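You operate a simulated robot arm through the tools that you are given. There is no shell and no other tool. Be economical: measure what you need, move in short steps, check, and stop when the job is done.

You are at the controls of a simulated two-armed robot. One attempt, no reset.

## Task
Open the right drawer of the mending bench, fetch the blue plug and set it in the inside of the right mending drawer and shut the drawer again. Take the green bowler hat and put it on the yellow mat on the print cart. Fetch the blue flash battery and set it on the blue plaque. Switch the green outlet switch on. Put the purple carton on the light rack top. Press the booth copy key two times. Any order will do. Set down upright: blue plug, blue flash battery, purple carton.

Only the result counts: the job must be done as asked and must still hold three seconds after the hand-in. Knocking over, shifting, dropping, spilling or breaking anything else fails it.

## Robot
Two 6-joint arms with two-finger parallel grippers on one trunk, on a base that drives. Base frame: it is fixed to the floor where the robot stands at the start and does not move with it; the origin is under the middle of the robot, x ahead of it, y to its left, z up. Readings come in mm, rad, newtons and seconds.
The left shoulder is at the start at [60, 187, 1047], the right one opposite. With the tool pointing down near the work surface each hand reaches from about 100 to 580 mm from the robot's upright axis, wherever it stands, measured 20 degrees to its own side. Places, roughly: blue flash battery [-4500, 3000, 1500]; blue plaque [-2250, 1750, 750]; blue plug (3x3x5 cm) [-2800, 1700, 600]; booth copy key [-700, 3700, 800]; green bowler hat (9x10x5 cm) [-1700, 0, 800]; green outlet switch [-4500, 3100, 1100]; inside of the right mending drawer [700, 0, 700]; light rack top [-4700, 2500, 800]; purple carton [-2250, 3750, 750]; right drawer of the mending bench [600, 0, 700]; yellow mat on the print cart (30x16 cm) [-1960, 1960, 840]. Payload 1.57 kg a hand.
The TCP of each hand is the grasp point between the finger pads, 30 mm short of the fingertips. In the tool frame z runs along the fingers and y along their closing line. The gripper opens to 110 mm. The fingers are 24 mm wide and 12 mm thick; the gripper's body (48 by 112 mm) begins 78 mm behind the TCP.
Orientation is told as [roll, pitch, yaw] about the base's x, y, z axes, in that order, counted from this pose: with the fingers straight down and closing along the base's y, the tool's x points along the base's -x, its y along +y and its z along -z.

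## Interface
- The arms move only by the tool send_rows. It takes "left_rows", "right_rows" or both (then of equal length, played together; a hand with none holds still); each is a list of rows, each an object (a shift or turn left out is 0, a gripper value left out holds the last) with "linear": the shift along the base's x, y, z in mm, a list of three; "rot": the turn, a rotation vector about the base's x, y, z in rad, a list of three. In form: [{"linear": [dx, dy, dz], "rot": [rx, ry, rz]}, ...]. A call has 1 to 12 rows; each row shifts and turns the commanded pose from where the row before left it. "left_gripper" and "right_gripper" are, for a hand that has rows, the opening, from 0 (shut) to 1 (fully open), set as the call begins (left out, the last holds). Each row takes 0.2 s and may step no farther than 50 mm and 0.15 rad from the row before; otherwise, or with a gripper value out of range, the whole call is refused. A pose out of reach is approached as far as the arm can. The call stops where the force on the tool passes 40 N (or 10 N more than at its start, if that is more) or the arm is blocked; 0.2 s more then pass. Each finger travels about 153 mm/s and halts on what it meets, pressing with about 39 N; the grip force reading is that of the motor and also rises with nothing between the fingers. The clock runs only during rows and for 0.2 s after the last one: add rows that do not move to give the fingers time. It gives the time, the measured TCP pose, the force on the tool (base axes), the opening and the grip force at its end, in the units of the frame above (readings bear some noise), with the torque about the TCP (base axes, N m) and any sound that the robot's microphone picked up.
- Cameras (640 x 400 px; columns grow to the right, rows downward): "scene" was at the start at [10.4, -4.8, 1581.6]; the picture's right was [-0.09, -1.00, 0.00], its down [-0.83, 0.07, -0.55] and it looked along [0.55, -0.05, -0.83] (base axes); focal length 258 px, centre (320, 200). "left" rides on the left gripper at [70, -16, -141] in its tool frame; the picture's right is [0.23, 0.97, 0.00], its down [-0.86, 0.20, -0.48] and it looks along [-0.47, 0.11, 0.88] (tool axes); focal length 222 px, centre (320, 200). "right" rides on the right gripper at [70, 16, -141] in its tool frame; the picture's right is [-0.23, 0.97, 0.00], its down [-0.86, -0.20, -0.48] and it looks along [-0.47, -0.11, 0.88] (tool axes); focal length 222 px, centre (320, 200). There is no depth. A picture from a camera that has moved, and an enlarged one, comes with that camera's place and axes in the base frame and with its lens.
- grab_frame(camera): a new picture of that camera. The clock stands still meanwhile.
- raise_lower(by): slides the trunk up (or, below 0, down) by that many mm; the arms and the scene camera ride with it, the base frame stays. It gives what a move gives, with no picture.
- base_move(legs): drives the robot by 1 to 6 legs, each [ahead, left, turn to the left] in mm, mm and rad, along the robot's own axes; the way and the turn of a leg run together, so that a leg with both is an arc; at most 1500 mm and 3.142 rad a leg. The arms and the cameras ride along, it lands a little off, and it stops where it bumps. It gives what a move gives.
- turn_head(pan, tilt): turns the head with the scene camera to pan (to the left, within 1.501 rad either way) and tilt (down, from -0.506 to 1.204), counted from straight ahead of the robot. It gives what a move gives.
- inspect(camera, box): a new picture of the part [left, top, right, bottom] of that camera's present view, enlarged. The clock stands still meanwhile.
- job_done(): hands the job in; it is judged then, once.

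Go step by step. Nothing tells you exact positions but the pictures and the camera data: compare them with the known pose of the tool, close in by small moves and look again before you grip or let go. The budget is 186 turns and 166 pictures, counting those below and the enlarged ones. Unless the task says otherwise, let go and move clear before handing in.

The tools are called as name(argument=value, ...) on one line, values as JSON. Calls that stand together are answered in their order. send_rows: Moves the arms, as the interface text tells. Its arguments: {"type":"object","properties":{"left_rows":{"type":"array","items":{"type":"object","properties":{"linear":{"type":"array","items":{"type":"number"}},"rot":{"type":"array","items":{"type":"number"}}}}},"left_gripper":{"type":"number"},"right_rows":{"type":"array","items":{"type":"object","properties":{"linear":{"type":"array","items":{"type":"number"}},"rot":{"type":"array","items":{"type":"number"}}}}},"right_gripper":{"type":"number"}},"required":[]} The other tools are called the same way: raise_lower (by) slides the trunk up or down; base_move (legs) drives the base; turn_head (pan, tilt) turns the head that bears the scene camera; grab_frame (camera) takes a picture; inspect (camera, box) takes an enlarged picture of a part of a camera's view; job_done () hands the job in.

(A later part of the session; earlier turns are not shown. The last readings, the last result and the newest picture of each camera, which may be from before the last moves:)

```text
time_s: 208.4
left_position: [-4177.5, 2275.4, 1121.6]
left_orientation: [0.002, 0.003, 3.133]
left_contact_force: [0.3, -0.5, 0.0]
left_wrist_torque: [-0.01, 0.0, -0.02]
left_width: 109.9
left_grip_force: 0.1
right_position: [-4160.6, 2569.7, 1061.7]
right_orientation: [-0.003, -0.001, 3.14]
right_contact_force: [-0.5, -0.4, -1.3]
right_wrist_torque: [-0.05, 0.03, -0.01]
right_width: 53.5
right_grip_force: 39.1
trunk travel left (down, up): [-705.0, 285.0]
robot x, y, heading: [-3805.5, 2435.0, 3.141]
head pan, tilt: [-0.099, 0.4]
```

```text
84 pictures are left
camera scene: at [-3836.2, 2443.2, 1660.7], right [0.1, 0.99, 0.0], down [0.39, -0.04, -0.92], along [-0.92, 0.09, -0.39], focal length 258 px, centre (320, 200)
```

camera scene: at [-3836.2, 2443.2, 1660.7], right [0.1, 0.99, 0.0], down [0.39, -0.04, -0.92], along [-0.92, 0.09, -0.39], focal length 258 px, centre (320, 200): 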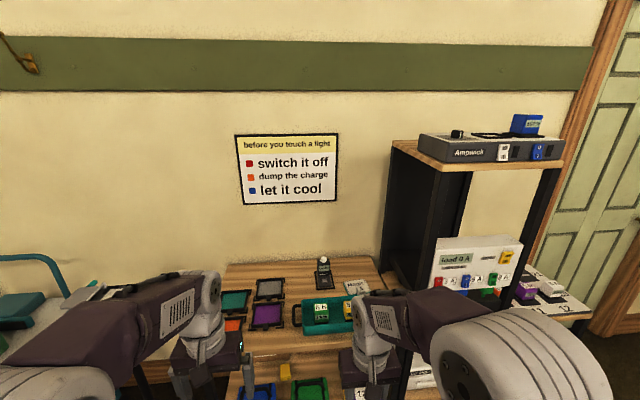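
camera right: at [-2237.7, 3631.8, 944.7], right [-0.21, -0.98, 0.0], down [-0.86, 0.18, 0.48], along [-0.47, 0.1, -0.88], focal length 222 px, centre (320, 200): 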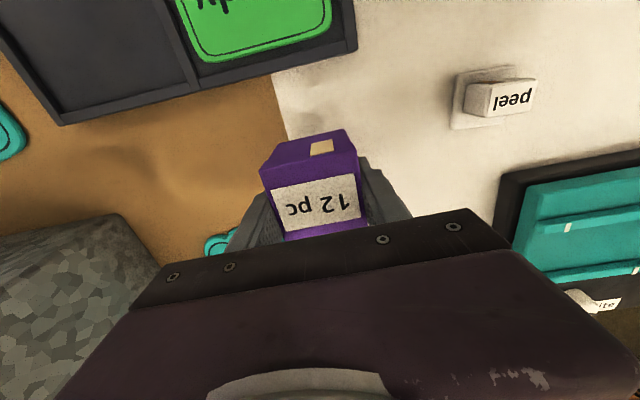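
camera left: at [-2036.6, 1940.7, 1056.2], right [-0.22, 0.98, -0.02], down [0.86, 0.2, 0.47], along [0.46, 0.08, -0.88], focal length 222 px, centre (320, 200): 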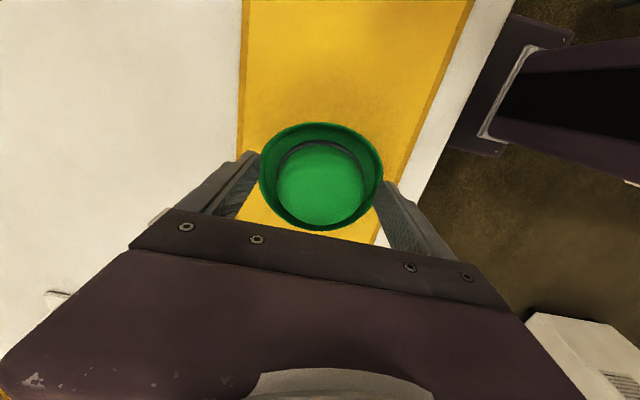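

turn_head(pan=0, tilt=0.75)

grab_frame(camera="scene")

grab_frame(camera="left")

```text
time_s: 209.2
left_position: [-4175.9, 2276.2, 1121.5]
left_orientation: [0.002, 0.003, 3.132]
left_contact_force: [0.4, -0.3, 0.5]
left_wrist_torque: [0.01, 0.0, -0.01]
left_width: 110.1
left_grip_force: 0.1
right_position: [-4160.5, 2570.6, 1062.7]
right_orientation: [-0.001, -0.002, 3.139]
right_contact_force: [0.3, -1.0, -0.7]
right_wrist_torque: [-0.01, 0.02, 0.0]
right_width: 53.4
right_grip_force: 38.9
trunk travel left (down, up): [-705.0, 285.0]
robot x, y, heading: [-3805.4, 2432.3, 3.14]
head pan, tilt: [0.0, 0.75]
```

```text
83 pictures are left
camera scene: at [-3827.2, 2434.0, 1629.7], right [0.0, 1.0, 0.0], down [0.68, 0.0, -0.73], along [-0.73, 0.0, -0.68], focal length 258 px, centre (320, 200)
```

scene: 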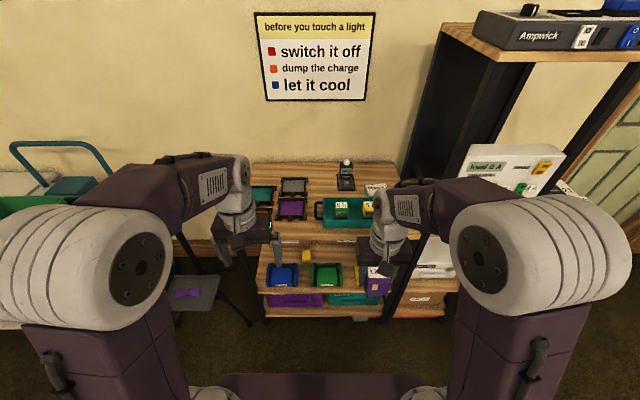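

```text
82 pictures are left
camera left: at [-4107.2, 2291.9, 1263.4], right [0.22, -0.98, 0.0], down [-0.86, -0.19, 0.48], along [-0.46, -0.11, -0.88], focal length 222 px, centre (320, 200)
```

left: 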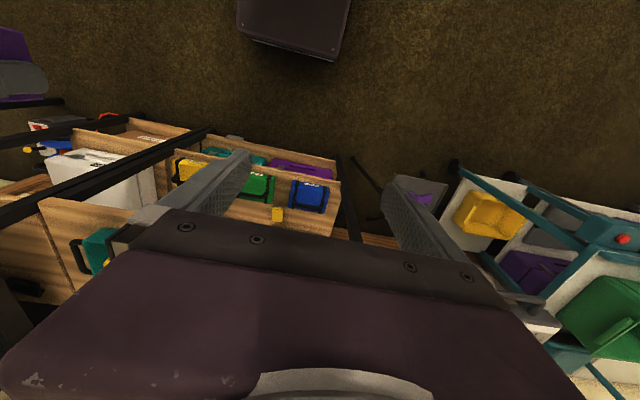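

The rack top's front strip looks free. I'll drive closer and look again.

base_move(legs=[[270, 50, 0]])

turn_head(pan=0, tilt=1.0)

grab_frame(camera="scene")

grab_frame(camera="right")

grab_frame(camera="left")

```text
time_s: 211.2
left_position: [-4447.6, 2228.0, 1121.4]
left_orientation: [0.002, 0.004, 3.133]
left_contact_force: [-0.1, -0.1, -0.4]
left_wrist_torque: [-0.01, 0.0, 0.01]
left_width: 110.2
left_grip_force: 0.0
right_position: [-4430.5, 2523.2, 1062.1]
right_orientation: [-0.002, -0.001, 3.136]
right_contact_force: [-0.5, -0.9, -1.0]
right_wrist_torque: [0.0, -0.01, -0.01]
right_width: 53.7
right_grip_force: 39.4
trunk travel left (down, up): [-705.0, 285.0]
robot x, y, heading: [-4073.8, 2382.1, 3.136]
head pan, tilt: [0.0, 0.75]
```

```text
time_s: 211.9
left_position: [-4448.9, 2227.8, 1121.6]
left_orientation: [0.001, 0.006, 3.133]
left_contact_force: [0.1, -0.8, -0.1]
left_wrist_torque: [0.02, 0.01, 0.0]
left_width: 110.2
left_grip_force: 0.1
right_position: [-4432.2, 2521.5, 1062.2]
right_orientation: [-0.001, 0.0, 3.137]
right_contact_force: [0.6, 0.1, -0.3]
right_wrist_torque: [-0.03, -0.01, 0.01]
right_width: 53.8
right_grip_force: 38.5
trunk travel left (down, up): [-705.0, 285.0]
robot x, y, heading: [-4072.5, 2385.6, 3.138]
head pan, tilt: [0.0, 1.0]
```

```text
81 pictures are left
camera scene: at [-4086.5, 2385.2, 1610.5], right [0.01, 1.0, 0.0], down [0.84, 0.0, -0.54], along [-0.54, 0.0, -0.84], focal length 258 px, centre (320, 200)
```

scene: 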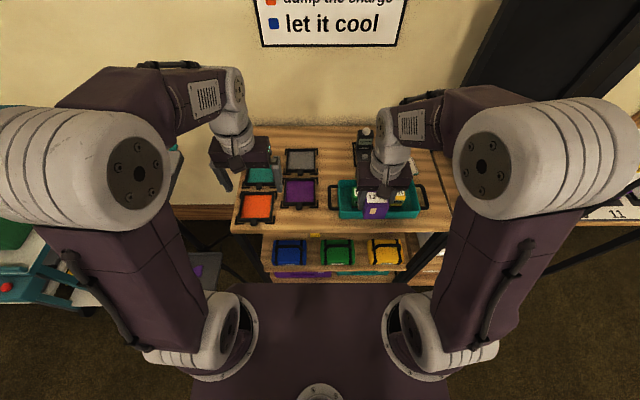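

```text
80 pictures are left
camera right: at [-4364.5, 2505.7, 1203.5], right [-0.23, -0.97, 0.0], down [-0.85, 0.2, 0.48], along [-0.47, 0.11, -0.88], focal length 222 px, centre (320, 200)
```

right: 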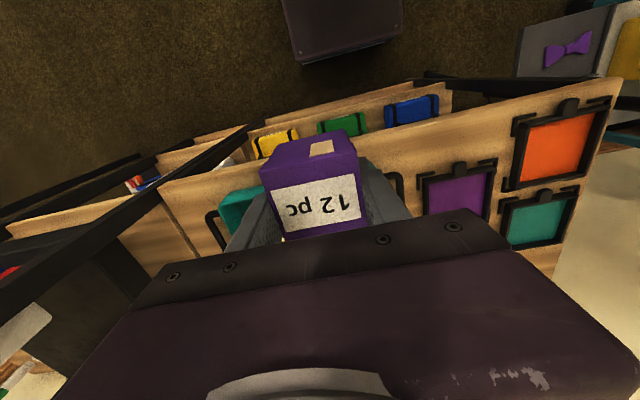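

```text
79 pictures are left
camera left: at [-4379.7, 2243.5, 1263.3], right [0.22, -0.98, 0.0], down [-0.86, -0.19, 0.47], along [-0.46, -0.11, -0.88], focal length 222 px, centre (320, 200)
```

left: 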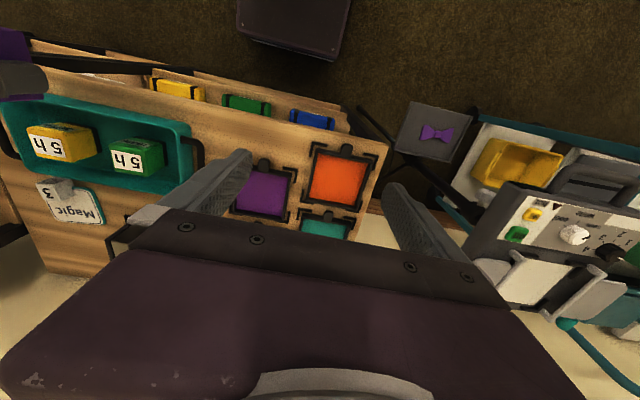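

The free spot on the rack top is at about (-4535, 2325), in front of the purple frame. I'll retract the left hand and move the carton above the spot.

send_rows(left_rows=[{"linear": [20, 0, 10]}, {"linear": [20, 0, 10]}, {"linear": [20, 0, 10]}, {"linear": [20, 0, 10]}, {"linear": [20, 0, 10]}, {}, {}], right_rows=[{"linear": [0, 0, 0]}, {"linear": [-20, -40, 0]}, {"linear": [-20, -40, 0]}, {"linear": [-20, -40, 0]}, {"linear": [-20, -40, -10]}, {"linear": [-22, -37, -20]}, {}])

send_rows(right_rows=[{"linear": [0, 0, -40]}, {"linear": [0, 0, -40]}, {"linear": [0, 0, -30]}, {}])

grab_frame(camera="right")

inspect(camera="scene", box=[230, 120, 410, 260])

```text
time_s: 213.5
left_position: [-4348.1, 2227.4, 1171.2]
left_orientation: [0.001, 0.002, 3.133]
left_contact_force: [0.2, -0.1, -0.4]
left_wrist_torque: [0.01, 0.01, -0.01]
left_width: 110.0
left_grip_force: 0.0
right_position: [-4534.6, 2326.5, 1031.1]
right_orientation: [0.0, -0.003, 3.139]
right_contact_force: [-0.1, 0.0, -1.9]
right_wrist_torque: [0.02, 0.01, -0.02]
right_width: 53.3
right_grip_force: 39.2
trunk travel left (down, up): [-705.0, 285.0]
robot x, y, heading: [-4076.1, 2383.5, 3.139]
head pan, tilt: [0.0, 1.0]
```

```text
time_s: 214.5
left_position: [-4348.9, 2226.6, 1171.2]
left_orientation: [0.003, 0.004, 3.133]
left_contact_force: [-0.5, 0.6, -0.4]
left_wrist_torque: [-0.02, -0.02, 0.0]
left_width: 109.8
left_grip_force: 0.0
right_position: [-4533.4, 2325.9, 921.7]
right_orientation: [-0.003, -0.002, 3.14]
right_contact_force: [-0.6, 0.4, -1.6]
right_wrist_torque: [0.0, 0.0, -0.01]
right_width: 53.2
right_grip_force: 39.1
trunk travel left (down, up): [-705.0, 285.0]
robot x, y, heading: [-4076.4, 2381.5, 3.132]
head pan, tilt: [0.0, 1.0]
```

```text
78 pictures are left
camera right: at [-4465.2, 2308.6, 1063.3], right [-0.23, -0.97, 0.0], down [-0.85, 0.2, 0.48], along [-0.47, 0.11, -0.88], focal length 222 px, centre (320, 200)
```

right: 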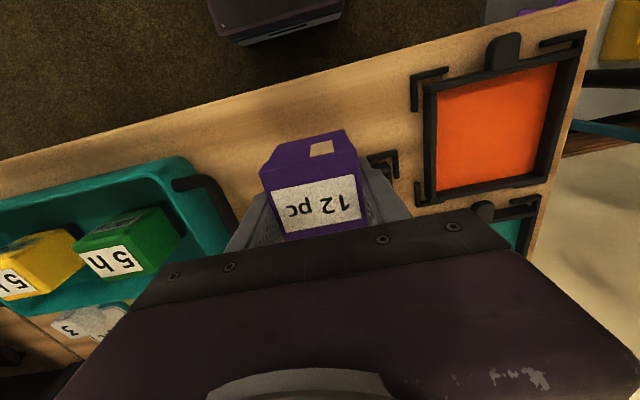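

```text
2.86 times, centred on (320, 190) of scene
camera zoom: at [-4085.7, 2385.2, 1610.5], right [0.01, 1.0, 0.0], down [0.84, 0.0, -0.54], along [-0.54, 0.0, -0.84], focal length 737 px, centre (320, 229)
```

zoom: 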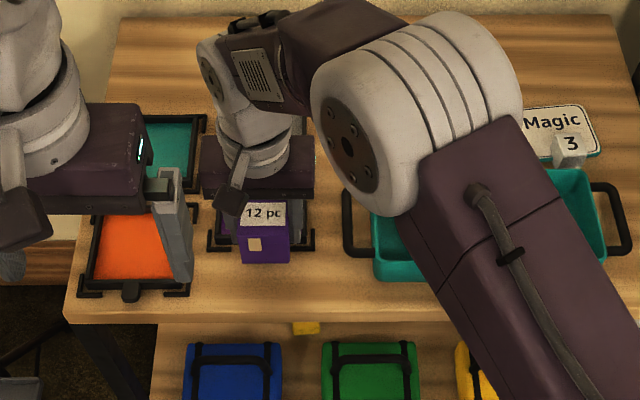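

The rack front edge is at x≈-4484 and the frame bracket at x≈-4571. I'll nudge 8 mm forward to centre between them and lower.

send_rows(right_rows=[{"linear": [8, 0, -20]}, {"linear": [0, 0, -20]}, {"linear": [0, 0, -8]}, {}])

inspect(camera="scene", box=[230, 120, 410, 260])

```text
time_s: 215.1
left_position: [-4347.0, 2226.6, 1171.0]
left_orientation: [0.003, 0.002, 3.131]
left_contact_force: [-0.3, -0.3, -0.2]
left_wrist_torque: [0.0, -0.03, 0.01]
left_width: 110.3
left_grip_force: 0.0
right_position: [-4524.6, 2325.9, 899.0]
right_orientation: [-0.001, -0.007, 3.138]
right_contact_force: [5.9, 2.2, 12.0]
right_wrist_torque: [-0.07, 0.07, 0.03]
right_width: 53.7
right_grip_force: 39.0
trunk travel left (down, up): [-705.0, 285.0]
robot x, y, heading: [-4076.5, 2383.1, 3.138]
head pan, tilt: [0.0, 1.0]
stopped in row 2 (right hand): the force on the tool passed its limit at 45 N (the readings are from after the stop); the commanded pose is now the measured one
```

```text
2.86 times, centred on (320, 190) of scene
camera zoom: at [-4082.5, 2386.0, 1610.7], right [0.01, 1.0, 0.0], down [0.84, 0.0, -0.54], along [-0.54, 0.0, -0.84], focal length 737 px, centre (320, 229)
```

zoom: 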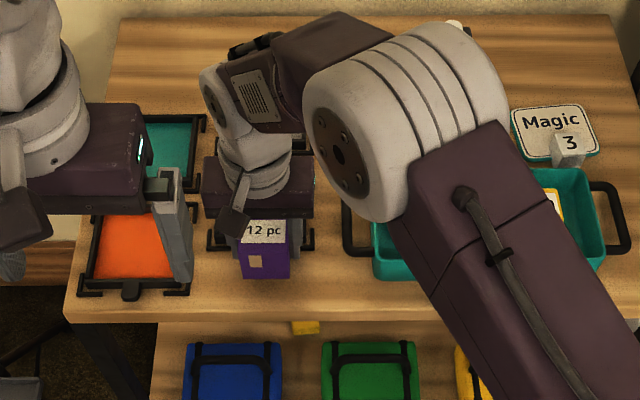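

Contact came early; the carton's back edge seems to be over the purple frame. I'll raise, shift 24 mm toward the front and lower again.

send_rows(right_rows=[{"linear": [0, 0, 15]}, {"linear": [24, 0, 0]}, {"linear": [0, 0, -8]}, {}])

send_rows(right_rows=[{"linear": [0, 0, -3]}, {"linear": [0, 0, -3]}, {"linear": [0, 0, -3]}, {}])

inspect(camera="scene", box=[260, 150, 360, 240])

grab_frame(camera="right")

```text
time_s: 216.1
left_position: [-4348.9, 2226.4, 1169.9]
left_orientation: [0.003, 0.003, 3.132]
left_contact_force: [-0.6, -0.2, 0.2]
left_wrist_torque: [-0.04, 0.04, -0.02]
left_width: 110.0
left_grip_force: 0.1
right_position: [-4503.3, 2325.0, 903.6]
right_orientation: [0.0, -0.003, 3.139]
right_contact_force: [-0.2, 0.3, -1.3]
right_wrist_torque: [0.01, 0.0, 0.0]
right_width: 53.6
right_grip_force: 38.8
trunk travel left (down, up): [-705.0, 285.0]
robot x, y, heading: [-4075.8, 2381.7, 3.135]
head pan, tilt: [0.0, 1.0]
```

```text
time_s: 217.1
left_position: [-4348.7, 2227.6, 1169.6]
left_orientation: [0.002, 0.003, 3.131]
left_contact_force: [-0.8, -0.8, 0.8]
left_wrist_torque: [-0.04, 0.01, 0.01]
left_width: 109.7
left_grip_force: 0.1
right_position: [-4504.5, 2323.9, 895.2]
right_orientation: [0.001, -0.004, 3.137]
right_contact_force: [0.1, 0.0, -0.7]
right_wrist_torque: [0.0, 0.02, -0.01]
right_width: 53.7
right_grip_force: 38.6
trunk travel left (down, up): [-705.0, 285.0]
robot x, y, heading: [-4076.4, 2386.2, 3.136]
head pan, tilt: [0.0, 1.0]
```

```text
4.44 times, centred on (310, 195) of scene
camera zoom: at [-4085.9, 2385.2, 1610.5], right [0.01, 1.0, 0.0], down [0.84, 0.0, -0.54], along [-0.54, 0.0, -0.84], focal length 1146 px, centre (364, 222)
```

zoom: 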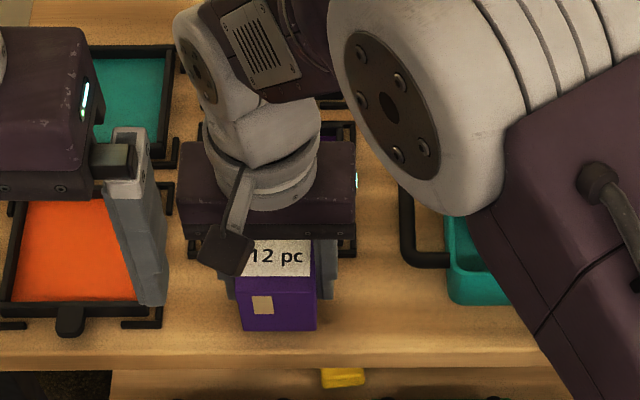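

```text
74 pictures are left
camera right: at [-4434.4, 2308.1, 1036.0], right [-0.23, -0.97, 0.0], down [-0.85, 0.2, 0.48], along [-0.47, 0.11, -0.88], focal length 222 px, centre (320, 200)
```

right: 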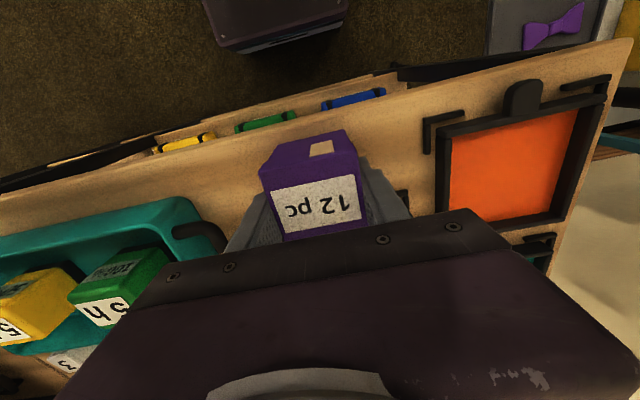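

No contact here, and the carton is between the frame and the edge. I'll shift back 6 mm and lower gently.

send_rows(right_rows=[{"linear": [-6, 0, 0]}, {"linear": [0, 0, -3]}, {"linear": [0, 0, -3]}, {"linear": [0, 0, -3]}, {}])

send_rows(right_rows=[{"linear": [0, 0, -3]}, {"linear": [0, 0, -3]}, {"linear": [0, 0, -3]}, {}])

inspect(camera="scene", box=[260, 150, 360, 240])

```text
time_s: 218.2
left_position: [-4348.8, 2226.9, 1171.2]
left_orientation: [0.001, 0.004, 3.131]
left_contact_force: [-0.3, 0.5, -0.4]
left_wrist_torque: [0.0, 0.02, -0.05]
left_width: 110.0
left_grip_force: 0.1
right_position: [-4509.2, 2324.4, 885.7]
right_orientation: [0.001, -0.004, 3.138]
right_contact_force: [0.5, 0.1, -1.1]
right_wrist_torque: [0.01, 0.02, -0.01]
right_width: 53.7
right_grip_force: 39.0
trunk travel left (down, up): [-705.0, 285.0]
robot x, y, heading: [-4075.2, 2382.1, 3.145]
head pan, tilt: [0.0, 1.0]
```

```text
time_s: 219.2
left_position: [-4344.7, 2228.1, 1171.0]
left_orientation: [0.002, 0.001, 3.132]
left_contact_force: [0.9, -0.3, 0.0]
left_wrist_torque: [-0.01, 0.0, 0.01]
left_width: 109.9
left_grip_force: 0.0
right_position: [-4509.3, 2325.7, 879.8]
right_orientation: [0.003, -0.014, 3.138]
right_contact_force: [5.5, 3.0, 19.2]
right_wrist_torque: [0.58, -0.47, -0.08]
right_width: 53.7
right_grip_force: 39.1
trunk travel left (down, up): [-705.0, 285.0]
robot x, y, heading: [-4076.4, 2384.1, 3.139]
head pan, tilt: [0.0, 1.0]
stopped in row 4 (right hand): the force on the tool passed its limit at 42 N (the readings are from after the stop); the commanded pose is now the measured one
```

```text
4.44 times, centred on (310, 195) of scene
camera zoom: at [-4081.4, 2386.1, 1610.5], right [0.01, 1.0, 0.0], down [0.84, -0.01, -0.54], along [-0.54, 0.0, -0.84], focal length 1146 px, centre (364, 222)
```

zoom: 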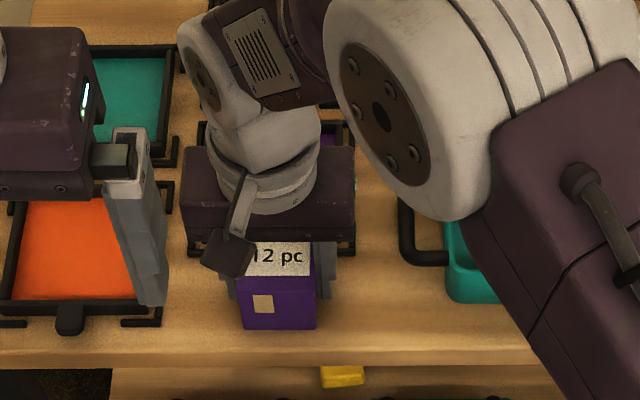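

This is surface contact, 19 mm lower than before. I'll release and lift off.

send_rows(right_rows=[{}, {}, {}], right_gripper=0.75)

send_rows(right_rows=[{"linear": [0, 0, 15]}, {"linear": [0, 0, 30]}, {"linear": [0, 0, 45]}, {"linear": [0, 0, 45]}, {"linear": [0, 40, 20]}, {"linear": [20, 40, 0]}, {"linear": [20, 40, 0]}, {"linear": [20, 40, 0]}, {}])

inspect(camera="scene", box=[230, 130, 390, 250])

grab_frame(camera="left")

```text
time_s: 220.0
left_position: [-4346.0, 2223.8, 1170.9]
left_orientation: [-0.003, 0.002, 3.13]
left_contact_force: [0.4, 0.2, -0.7]
left_wrist_torque: [0.05, 0.0, 0.0]
left_width: 110.1
left_grip_force: 0.0
right_position: [-4509.1, 2320.6, 879.4]
right_orientation: [0.004, -0.015, 3.138]
right_contact_force: [-0.1, -13.8, 18.7]
right_wrist_torque: [0.37, -0.25, -0.18]
right_width: 70.8
right_grip_force: 0.1
trunk travel left (down, up): [-705.0, 285.0]
robot x, y, heading: [-4076.8, 2384.4, 3.132]
head pan, tilt: [0.0, 1.0]
```

```text
time_s: 222.0
left_position: [-4350.4, 2226.4, 1171.0]
left_orientation: [0.003, 0.003, 3.131]
left_contact_force: [0.4, 0.0, 0.1]
left_wrist_torque: [-0.02, -0.02, 0.0]
left_width: 110.0
left_grip_force: 0.0
right_position: [-4449.6, 2483.3, 1034.8]
right_orientation: [0.003, -0.011, 3.137]
right_contact_force: [0.2, -0.5, -0.2]
right_wrist_torque: [0.04, -0.01, 0.03]
right_width: 82.5
right_grip_force: 0.1
trunk travel left (down, up): [-705.0, 285.0]
robot x, y, heading: [-4076.5, 2381.6, 3.135]
head pan, tilt: [0.0, 1.0]
```

```text
3.33 times, centred on (310, 190) of scene
camera zoom: at [-4086.1, 2384.4, 1610.5], right [0.01, 1.0, 0.0], down [0.84, 0.0, -0.54], along [-0.54, 0.0, -0.84], focal length 859 px, centre (353, 233)
```

zoom: 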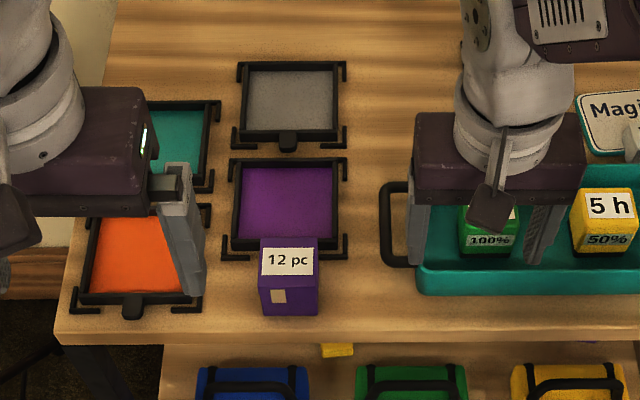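

```text
71 pictures are left
camera left: at [-4280.0, 2242.4, 1313.0], right [0.22, -0.98, 0.0], down [-0.86, -0.19, 0.48], along [-0.46, -0.1, -0.88], focal length 222 px, centre (320, 200)
```

left: 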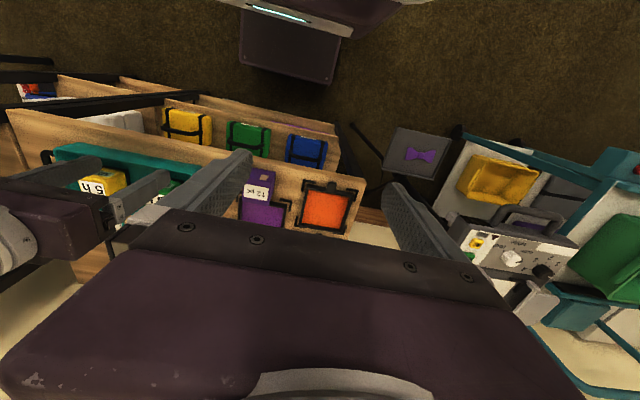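

The carton stands upright on the rack top. Next I'll back off, shift right and look at the cabinet with the switch and battery.

base_move(legs=[[-200, 0, 0], [0, -560, 0]])

turn_head(pan=0, tilt=0.25)

grab_frame(camera="scene")

inspect(camera="scene", box=[230, 80, 430, 300])

```text
time_s: 226.3
left_position: [-4149.2, 2780.8, 1170.8]
left_orientation: [0.002, 0.003, 3.138]
left_contact_force: [-0.3, -0.2, 0.2]
left_wrist_torque: [0.0, -0.01, 0.01]
left_width: 110.0
left_grip_force: 0.0
right_position: [-4251.8, 3037.6, 1034.3]
right_orientation: [0.003, -0.009, -3.14]
right_contact_force: [0.5, 0.0, -0.6]
right_wrist_torque: [-0.02, 0.01, 0.03]
right_width: 82.3
right_grip_force: 0.1
trunk travel left (down, up): [-705.0, 285.0]
robot x, y, heading: [-3880.4, 2939.6, 3.138]
head pan, tilt: [0.0, 1.0]
```

```text
time_s: 227.4
left_position: [-4149.0, 2780.4, 1170.1]
left_orientation: [0.003, 0.003, 3.137]
left_contact_force: [-0.5, -1.1, -0.6]
left_wrist_torque: [-0.01, 0.0, 0.01]
left_width: 110.1
left_grip_force: 0.0
right_position: [-4252.6, 3037.2, 1034.8]
right_orientation: [0.002, -0.011, -3.139]
right_contact_force: [0.2, 0.2, 0.1]
right_wrist_torque: [0.01, -0.01, 0.02]
right_width: 82.6
right_grip_force: 0.1
trunk travel left (down, up): [-705.0, 285.0]
robot x, y, heading: [-3878.6, 2937.3, 3.14]
head pan, tilt: [0.0, 0.25]
```

```text
70 pictures are left
camera scene: at [-3910.5, 2940.4, 1674.7], right [0.0, 1.0, 0.0], down [0.25, 0.0, -0.97], along [-0.97, 0.0, -0.25], focal length 258 px, centre (320, 200)
```

scene: 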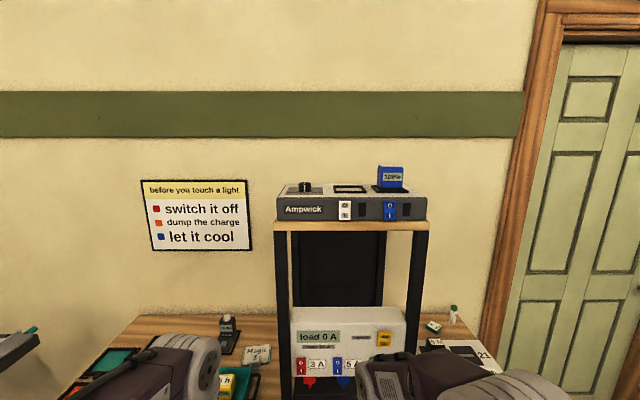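

```text
1.82 times, centred on (330, 190) of scene
camera zoom: at [-3910.5, 2940.4, 1674.7], right [0.0, 1.0, 0.0], down [0.25, 0.0, -0.97], along [-0.97, 0.0, -0.25], focal length 469 px, centre (302, 218)
```

zoom: 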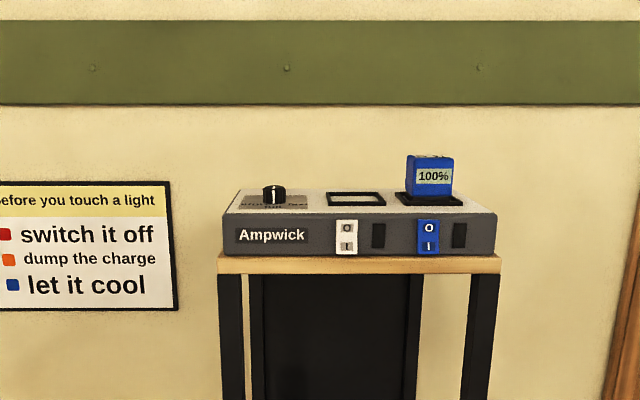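

The load box at about z 1100 holds the coloured outlet switches, but my right arm hides the green one. I'll lower the right arm for a view.

send_rows(right_rows=[{"linear": [30, 20, -30]}, {"linear": [30, 20, -30]}, {"linear": [20, 20, -40]}, {"linear": [20, 20, -40]}, {"linear": [0, 0, -45]}, {"linear": [0, 0, -45]}, {}], right_gripper=0)

turn_head(pan=0, tilt=0.5)

grab_frame(camera="scene")

inspect(camera="scene", box=[260, 180, 460, 320])

```text
time_s: 229.1
left_position: [-4149.7, 2781.6, 1171.8]
left_orientation: [0.001, 0.003, 3.136]
left_contact_force: [-0.7, -0.3, -0.5]
left_wrist_torque: [0.02, 0.02, 0.01]
left_width: 109.9
left_grip_force: 0.0
right_position: [-4155.4, 3116.8, 803.1]
right_orientation: [0.003, -0.012, -3.14]
right_contact_force: [0.0, -0.4, 0.0]
right_wrist_torque: [-0.02, 0.02, -0.01]
right_width: 0.0
right_grip_force: 21.7
right hand out of reach, approached as far as the arm can: row 4
trunk travel left (down, up): [-705.0, 285.0]
robot x, y, heading: [-3877.5, 2938.4, 3.136]
head pan, tilt: [0.0, 0.25]
```

```text
time_s: 229.8
left_position: [-4150.1, 2781.7, 1171.2]
left_orientation: [0.003, 0.003, 3.136]
left_contact_force: [0.0, 0.0, -0.1]
left_wrist_torque: [0.02, -0.02, -0.04]
left_width: 109.9
left_grip_force: 0.0
right_position: [-4156.9, 3115.8, 802.3]
right_orientation: [0.003, -0.011, -3.14]
right_contact_force: [-0.1, 0.5, 0.5]
right_wrist_torque: [-0.01, -0.04, -0.01]
right_width: 0.0
right_grip_force: 21.6
trunk travel left (down, up): [-705.0, 285.0]
robot x, y, heading: [-3878.7, 2942.0, 3.132]
head pan, tilt: [0.0, 0.499]
```

```text
68 pictures are left
camera scene: at [-3908.3, 2940.5, 1651.7], right [0.0, 1.0, 0.0], down [0.48, 0.0, -0.88], along [-0.88, 0.0, -0.48], focal length 258 px, centre (320, 200)
```

scene: 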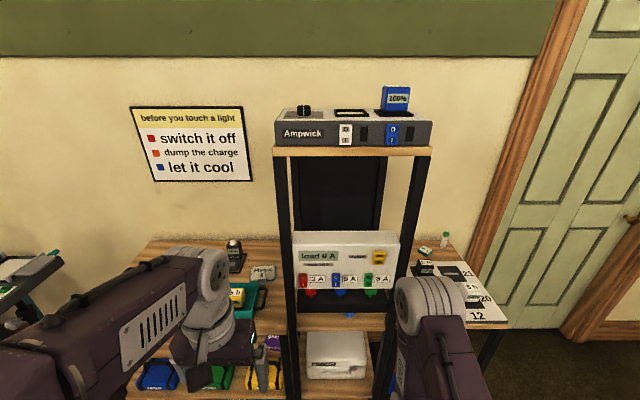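

```text
2.86 times, centred on (360, 250) of scene
camera zoom: at [-3908.3, 2940.5, 1651.7], right [0.0, 1.0, 0.0], down [0.48, 0.0, -0.88], along [-0.88, 0.0, -0.48], focal length 737 px, centre (206, 57)
```

zoom: 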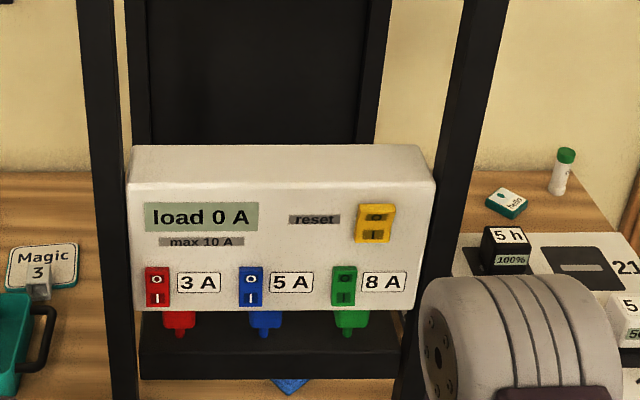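

The green rocker is off (0 on top, I on the bottom). I'll lower the trunk for a second sight line and tilt the closed right hand forward to press the I half.

raise_lower(by=-130)

inspect(camera="scene", box=[280, 160, 440, 280])

send_rows(right_rows=[{"linear": [0, -10, 40], "rot": [0, 0.14, 0]}, {"linear": [0, -10, 40], "rot": [0, 0.14, 0]}, {"linear": [0, -10, 40], "rot": [0, 0.14, 0]}, {"linear": [0, -10, 40], "rot": [0, 0.14, 0]}, {"linear": [0, 0, 40], "rot": [0, 0.14, 0]}, {"linear": [0, 0, 45], "rot": [0, 0.14, 0]}, {"linear": [0, 0, 45], "rot": [0, 0.14, 0]}, {"linear": [-20, 0, 40]}, {"linear": [-20, 0, 40]}, {}])

```text
time_s: 231.4
left_position: [-4148.9, 2781.4, 1040.6]
left_orientation: [0.002, 0.004, 3.135]
left_contact_force: [0.0, -0.4, 0.2]
left_wrist_torque: [-0.01, 0.02, -0.02]
left_width: 110.0
left_grip_force: 0.0
right_position: [-4156.6, 3117.8, 674.3]
right_orientation: [0.002, -0.01, -3.141]
right_contact_force: [0.1, 0.5, -0.5]
right_wrist_torque: [0.0, -0.02, 0.03]
right_width: 0.0
right_grip_force: 21.5
trunk travel left (down, up): [-575.0, 415.0]
robot x, y, heading: [-3878.4, 2933.8, 3.136]
head pan, tilt: [0.0, 0.499]
```

```text
3.33 times, centred on (360, 220) of scene
camera zoom: at [-3908.0, 2940.6, 1521.7], right [0.0, 1.0, 0.0], down [0.48, 0.0, -0.88], along [-0.88, 0.0, -0.48], focal length 859 px, centre (187, 133)
```

zoom: 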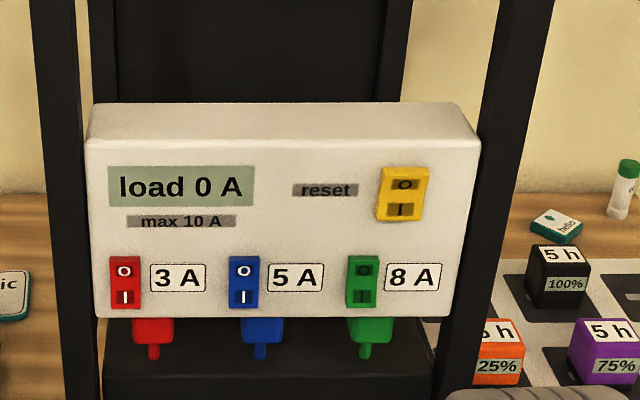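

```text
time_s: 233.6
left_position: [-4149.2, 2780.6, 1040.3]
left_orientation: [0.002, 0.003, 3.137]
left_contact_force: [0.3, 0.1, -0.2]
left_wrist_torque: [-0.03, 0.0, 0.03]
left_width: 109.8
left_grip_force: 0.1
right_position: [-4369.3, 3017.1, 1004.1]
right_orientation: [0.003, -0.99, -3.14]
right_contact_force: [0.7, -0.4, 0.0]
right_wrist_torque: [0.03, 0.03, -0.02]
right_width: 0.0
right_grip_force: 21.4
right hand out of reach, approached as far as the arm can: row 1, 2, 3, 4, 5, 6, 7
trunk travel left (down, up): [-575.0, 415.0]
robot x, y, heading: [-3875.2, 2939.8, 3.144]
head pan, tilt: [0.0, 0.499]
```

The I half of the rocker is at (-4452, 3081, 1076). I'll align in front of it and look.

send_rows(right_rows=[{"linear": [5, 21, 26]}, {"linear": [0, 21, 26]}, {"linear": [0, 21, 26]}, {}])

inspect(camera="scene", box=[280, 160, 440, 280])

grab_frame(camera="right")

```text
time_s: 234.6
left_position: [-4149.5, 2781.5, 1040.6]
left_orientation: [0.001, 0.004, 3.135]
left_contact_force: [0.3, 0.3, -0.4]
left_wrist_torque: [0.01, 0.0, 0.05]
left_width: 110.1
left_grip_force: 0.2
right_position: [-4365.1, 3078.7, 1082.1]
right_orientation: [0.004, -0.992, -3.141]
right_contact_force: [0.0, 0.5, -0.1]
right_wrist_torque: [-0.04, 0.0, 0.04]
right_width: 0.0
right_grip_force: 21.2
trunk travel left (down, up): [-575.0, 415.0]
robot x, y, heading: [-3877.5, 2940.2, 3.138]
head pan, tilt: [0.0, 0.499]
```

```text
3.33 times, centred on (360, 220) of scene
camera zoom: at [-3908.5, 2940.3, 1521.6], right [0.0, 1.0, 0.0], down [0.48, 0.0, -0.88], along [-0.88, 0.0, -0.48], focal length 859 px, centre (187, 133)
```

zoom: 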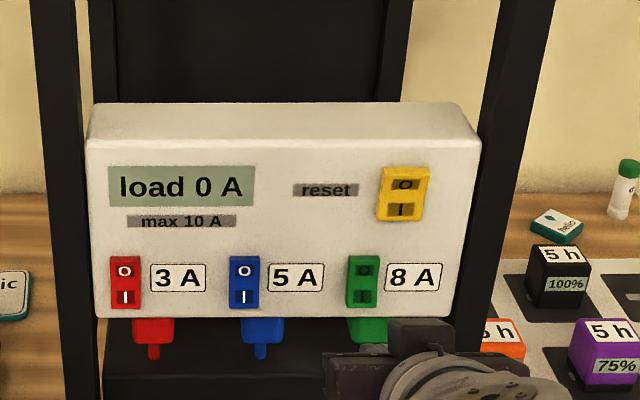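

```text
64 pictures are left
camera right: at [-4209.4, 3063.0, 1102.0], right [-0.12, -0.97, 0.19], down [-0.07, 0.2, 0.98], along [-0.99, 0.1, -0.09], focal length 222 px, centre (320, 200)
```

right: 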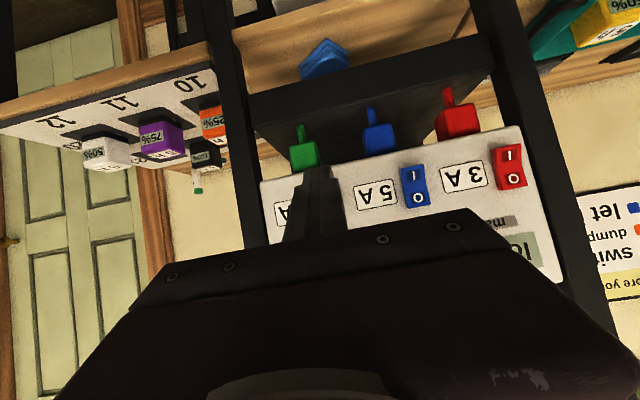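

Aligned with the green rocker by both cameras. I'll push forward slowly.

send_rows(right_rows=[{"linear": [-15, 1, 0]}, {"linear": [-15, 1, 0]}, {"linear": [-8, 0, 0]}, {}])

inspect(camera="scene", box=[320, 190, 420, 270])

grab_frame(camera="right")

```text
time_s: 235.6
left_position: [-4149.2, 2782.2, 1040.2]
left_orientation: [0.003, 0.003, 3.135]
left_contact_force: [-0.7, -0.8, -0.1]
left_wrist_torque: [0.01, 0.0, 0.0]
left_width: 110.0
left_grip_force: 0.1
right_position: [-4402.3, 3081.9, 1082.5]
right_orientation: [0.002, -0.99, -3.14]
right_contact_force: [1.2, 0.3, 0.3]
right_wrist_torque: [-0.04, 0.01, 0.01]
right_width: 0.1
right_grip_force: 21.4
trunk travel left (down, up): [-575.0, 415.0]
robot x, y, heading: [-3875.7, 2938.9, 3.139]
head pan, tilt: [0.0, 0.499]
```

```text
5.00 times, centred on (370, 230) of scene
camera zoom: at [-3908.1, 2940.6, 1521.6], right [0.0, 1.0, 0.0], down [0.48, 0.0, -0.88], along [-0.88, 0.0, -0.48], focal length 1289 px, centre (70, 50)
```

zoom: 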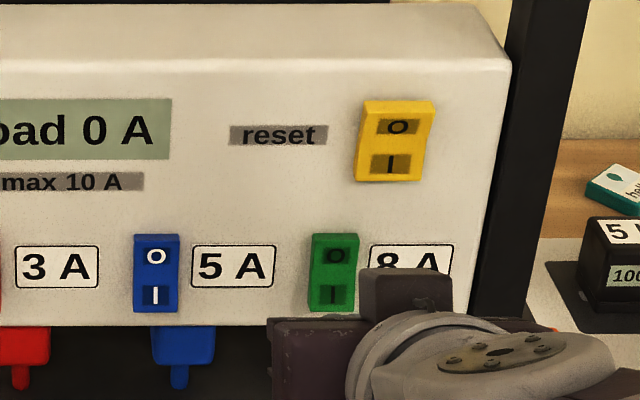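

```text
62 pictures are left
camera right: at [-4247.6, 3065.7, 1102.1], right [-0.12, -0.97, 0.19], down [-0.07, 0.2, 0.98], along [-0.99, 0.11, -0.09], focal length 222 px, centre (320, 200)
```

right: 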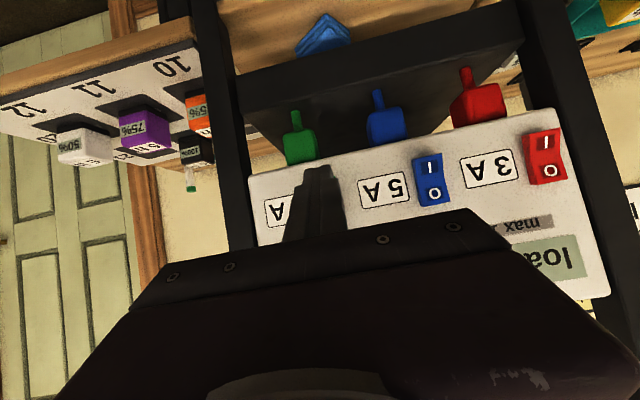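

send_rows(right_rows=[{"linear": [-5, 0, 0]}, {"linear": [-5, 0, 0]}, {"linear": [-4, 0, 0]}, {}])

send_rows(right_rows=[{"linear": [-4, 0, 0]}, {"linear": [-4, 0, 0]}, {"linear": [-4, 0, 0]}, {}])

inspect(camera="scene", box=[320, 190, 420, 270])

```text
time_s: 236.6
left_position: [-4149.1, 2781.8, 1041.9]
left_orientation: [0.002, 0.005, 3.136]
left_contact_force: [-0.3, -0.6, 0.2]
left_wrist_torque: [-0.03, -0.02, -0.01]
left_width: 110.0
left_grip_force: 0.0
right_position: [-4417.1, 3081.2, 1083.3]
right_orientation: [0.002, -0.99, -3.141]
right_contact_force: [0.1, -1.2, 0.0]
right_wrist_torque: [-0.02, 0.02, -0.01]
right_width: 0.0
right_grip_force: 21.3
trunk travel left (down, up): [-575.0, 415.0]
robot x, y, heading: [-3874.8, 2941.0, 3.139]
head pan, tilt: [0.0, 0.499]
```

```text
time_s: 237.6
left_position: [-4144.4, 2782.2, 1042.1]
left_orientation: [0.0, 0.0, 3.135]
left_contact_force: [0.2, -0.1, 0.3]
left_wrist_torque: [-0.01, 0.01, -0.01]
left_width: 110.1
left_grip_force: 0.0
right_position: [-4423.1, 3081.8, 1082.4]
right_orientation: [0.002, -0.991, -3.139]
right_contact_force: [30.3, -1.7, -12.5]
right_wrist_torque: [-0.01, -0.56, 0.01]
right_width: 0.0
right_grip_force: 21.5
trunk travel left (down, up): [-575.0, 415.0]
robot x, y, heading: [-3879.5, 2939.5, 3.142]
head pan, tilt: [0.0, 0.499]
```

```text
5.00 times, centred on (370, 230) of scene
camera zoom: at [-3901.4, 2940.7, 1521.5], right [0.0, 1.0, 0.0], down [0.47, 0.0, -0.88], along [-0.88, 0.0, -0.47], focal length 1289 px, centre (70, 50)
```

zoom: 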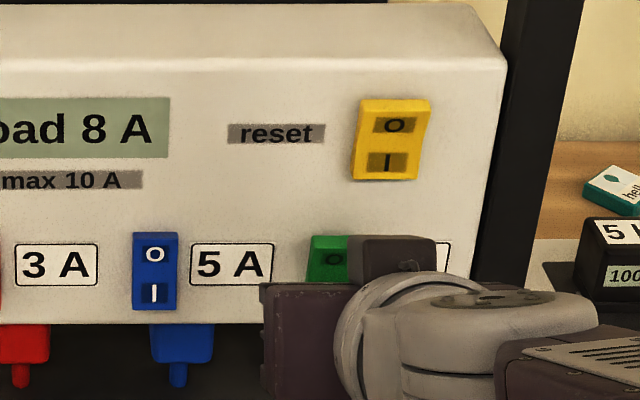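

"load 8 A" shows the green switch is on. I'll retract straight back and return the hand to tool-down.

send_rows(right_rows=[{"linear": [20, 0, 0]}, {"linear": [30, 0, 0]}, {"linear": [30, 0, 0]}, {"linear": [20, 0, 0], "rot": [0, -0.14, 0]}, {"linear": [20, 0, 0], "rot": [0, -0.14, 0]}, {"linear": [10, 0, 0], "rot": [0, -0.14, 0]}, {"rot": [0, -0.14, 0]}, {"rot": [0, -0.14, 0]}, {"rot": [0, -0.14, 0]}, {"rot": [0, -0.14, 0]}, {"rot": [0, -0.01, 0]}, {}], right_gripper=0)

inspect(camera="scene", box=[280, 160, 440, 280])

raise_lower(by=400)

turn_head(pan=-0.1, tilt=0.7)

grab_frame(camera="scene")

grab_frame(camera="right")

```text
time_s: 240.2
left_position: [-4150.6, 2780.6, 1041.3]
left_orientation: [0.001, 0.003, 3.136]
left_contact_force: [-0.1, -1.0, 0.2]
left_wrist_torque: [-0.01, -0.02, -0.02]
left_width: 109.8
left_grip_force: 0.0
right_position: [-4294.1, 3041.0, 1019.7]
right_orientation: [-0.137, -0.274, -3.138]
right_contact_force: [0.3, 0.2, 0.7]
right_wrist_torque: [-0.03, -0.01, 0.02]
right_width: 0.0
right_grip_force: 21.0
right hand out of reach, approached as far as the arm can: row 4, 5, 7, 8, 9, 10
trunk travel left (down, up): [-575.0, 415.0]
robot x, y, heading: [-3878.5, 2938.4, 3.137]
head pan, tilt: [0.0, 0.499]
```

```text
3.33 times, centred on (360, 220) of scene
camera zoom: at [-3908.9, 2940.1, 1521.6], right [0.0, 1.0, 0.0], down [0.48, 0.0, -0.88], along [-0.88, 0.0, -0.48], focal length 859 px, centre (187, 133)
```

zoom: 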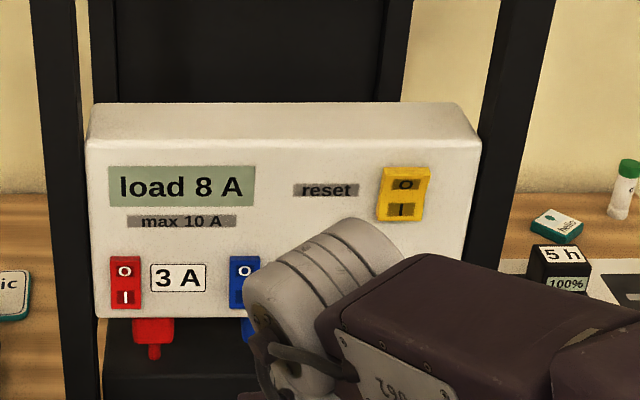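

```text
time_s: 244.0
left_position: [-4150.1, 2782.1, 1441.3]
left_orientation: [0.0, 0.003, 3.135]
left_contact_force: [-1.0, 0.1, 0.5]
left_wrist_torque: [0.01, -0.01, -0.01]
left_width: 110.0
left_grip_force: 0.0
right_position: [-4293.4, 3041.8, 1420.4]
right_orientation: [-0.137, -0.277, -3.14]
right_contact_force: [0.6, 0.3, 0.0]
right_wrist_torque: [-0.02, 0.02, 0.05]
right_width: 0.0
right_grip_force: 21.0
trunk travel left (down, up): [-975.0, 15.0]
robot x, y, heading: [-3878.8, 2938.8, 3.14]
head pan, tilt: [0.0, 0.499]
```

```text
time_s: 244.8
left_position: [-4149.1, 2781.4, 1440.0]
left_orientation: [0.002, 0.003, 3.135]
left_contact_force: [0.5, -0.3, 0.8]
left_wrist_torque: [-0.02, 0.01, -0.01]
left_width: 109.8
left_grip_force: 0.0
right_position: [-4294.2, 3041.7, 1421.7]
right_orientation: [-0.135, -0.275, -3.138]
right_contact_force: [0.6, 0.7, 0.1]
right_wrist_torque: [-0.01, 0.04, -0.04]
right_width: 0.2
right_grip_force: 21.3
trunk travel left (down, up): [-975.0, 15.0]
robot x, y, heading: [-3878.3, 2941.6, 3.138]
head pan, tilt: [-0.099, 0.7]
```

```text
59 pictures are left
camera scene: at [-3901.7, 2949.0, 1903.9], right [0.1, 0.99, 0.0], down [0.64, -0.06, -0.77], along [-0.76, 0.08, -0.64], focal length 258 px, centre (320, 200)
```

scene: 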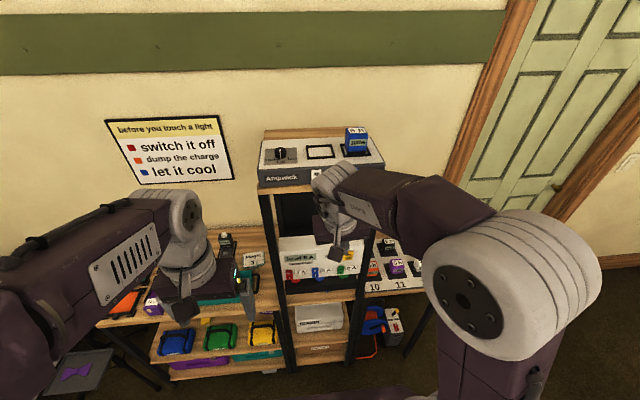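

```text
58 pictures are left
camera right: at [-4189.7, 3006.6, 1534.8], right [-0.25, -0.97, -0.07], down [-0.69, 0.13, 0.71], along [-0.68, 0.23, -0.7], focal length 222 px, centre (320, 200)
```

right: 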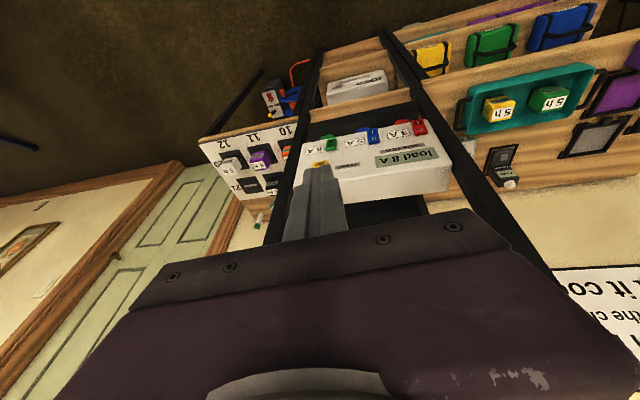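

The battery is centred at about (-4533, 3112, 1575). I'll raise the right hand, level it and open it.

send_rows(right_rows=[{"linear": [0, 8, 45], "rot": [-0.046, -0.092, 0]}, {"linear": [0, 8, 45], "rot": [-0.046, -0.092, 0]}, {"linear": [0, 8, 45], "rot": [-0.046, -0.092, 0]}, {"linear": [0, 8, 45]}, {"linear": [0, 8, 45]}, {"linear": [0, 8, 40]}, {}], right_gripper=1)

grab_frame(camera="scene")

```text
time_s: 246.4
left_position: [-4148.4, 2780.8, 1440.9]
left_orientation: [0.004, 0.004, 3.138]
left_contact_force: [0.5, 0.1, 0.2]
left_wrist_torque: [0.0, -0.03, 0.02]
left_width: 109.9
left_grip_force: 0.0
right_position: [-4282.7, 3072.4, 1433.1]
right_orientation: [-0.15, -0.287, -3.139]
right_contact_force: [0.4, -0.3, -0.1]
right_wrist_torque: [-0.01, 0.0, 0.01]
right_width: 110.0
right_grip_force: 0.1
right hand out of reach, approached as far as the arm can: row 1, 2, 3, 4, 5, 6
trunk travel left (down, up): [-975.0, 15.0]
robot x, y, heading: [-3876.9, 2939.8, 3.136]
head pan, tilt: [-0.099, 0.7]
```

```text
57 pictures are left
camera scene: at [-3901.6, 2949.1, 1903.9], right [0.1, 0.99, 0.0], down [0.64, -0.06, -0.76], along [-0.76, 0.08, -0.64], focal length 258 px, centre (320, 200)
```

scene: 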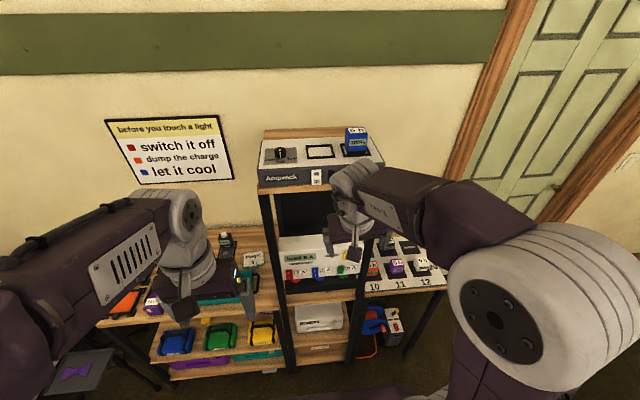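

The arm is stuck at a joint limit here. I'll back the base for space and straighten the hand while extending it.

base_move(legs=[[-150, 0, 0]])

send_rows(right_rows=[{"linear": [-25, 0, -20], "rot": [-0.05, -0.1, 0]}, {"linear": [-25, 0, -20], "rot": [-0.05, -0.1, 0]}, {"linear": [-25, 0, -20], "rot": [-0.05, -0.09, 0]}, {}])

```text
time_s: 247.7
left_position: [-4004.5, 2781.3, 1441.0]
left_orientation: [0.0, 0.007, 3.137]
left_contact_force: [0.3, 1.0, 0.0]
left_wrist_torque: [0.02, -0.05, 0.03]
left_width: 110.2
left_grip_force: 0.1
right_position: [-4138.2, 3071.9, 1430.9]
right_orientation: [-0.15, -0.285, -3.138]
right_contact_force: [0.0, -0.2, 0.0]
right_wrist_torque: [0.0, -0.03, 0.0]
right_width: 110.0
right_grip_force: 0.1
trunk travel left (down, up): [-975.0, 15.0]
robot x, y, heading: [-3724.3, 2942.8, 3.135]
head pan, tilt: [-0.099, 0.7]
```

```text
time_s: 248.7
left_position: [-3999.2, 2779.9, 1441.0]
left_orientation: [0.002, 0.002, 3.137]
left_contact_force: [0.6, -0.2, -0.4]
left_wrist_torque: [0.01, -0.01, -0.04]
left_width: 110.1
left_grip_force: 0.0
right_position: [-4170.0, 3056.6, 1349.1]
right_orientation: [-0.181, -0.155, 3.134]
right_contact_force: [-0.1, 0.5, -0.2]
right_wrist_torque: [-0.02, 0.02, 0.01]
right_width: 109.8
right_grip_force: 0.1
right hand out of reach, approached as far as the arm can: row 1, 2, 3
trunk travel left (down, up): [-975.0, 15.0]
robot x, y, heading: [-3730.0, 2938.1, 3.141]
head pan, tilt: [-0.099, 0.7]
```

send_rows(right_rows=[{"linear": [0, 35, -20], "rot": [-0.045, -0.04, 0]}, {"linear": [0, 35, -20], "rot": [-0.045, -0.04, 0]}, {"linear": [0, 35, -20], "rot": [-0.045, -0.04, 0]}, {"linear": [0, 35, -20], "rot": [-0.045, -0.035, 0]}, {"linear": [0, 30, 0]}, {}])

```text
time_s: 250.1
left_position: [-3998.9, 2778.1, 1441.7]
left_orientation: [-0.001, 0.004, 3.138]
left_contact_force: [-0.1, -0.1, 0.5]
left_wrist_torque: [0.02, -0.01, 0.0]
left_width: 110.1
left_grip_force: 0.0
right_position: [-4122.6, 3200.0, 1211.9]
right_orientation: [-0.117, -0.05, 3.128]
right_contact_force: [-0.1, 0.3, -0.5]
right_wrist_torque: [0.07, 0.01, 0.03]
right_width: 110.3
right_grip_force: 0.1
right hand out of reach, approached as far as the arm can: row 1, 2, 3, 4, 5
trunk travel left (down, up): [-975.0, 15.0]
robot x, y, heading: [-3725.2, 2938.7, 3.14]
head pan, tilt: [-0.099, 0.7]
```

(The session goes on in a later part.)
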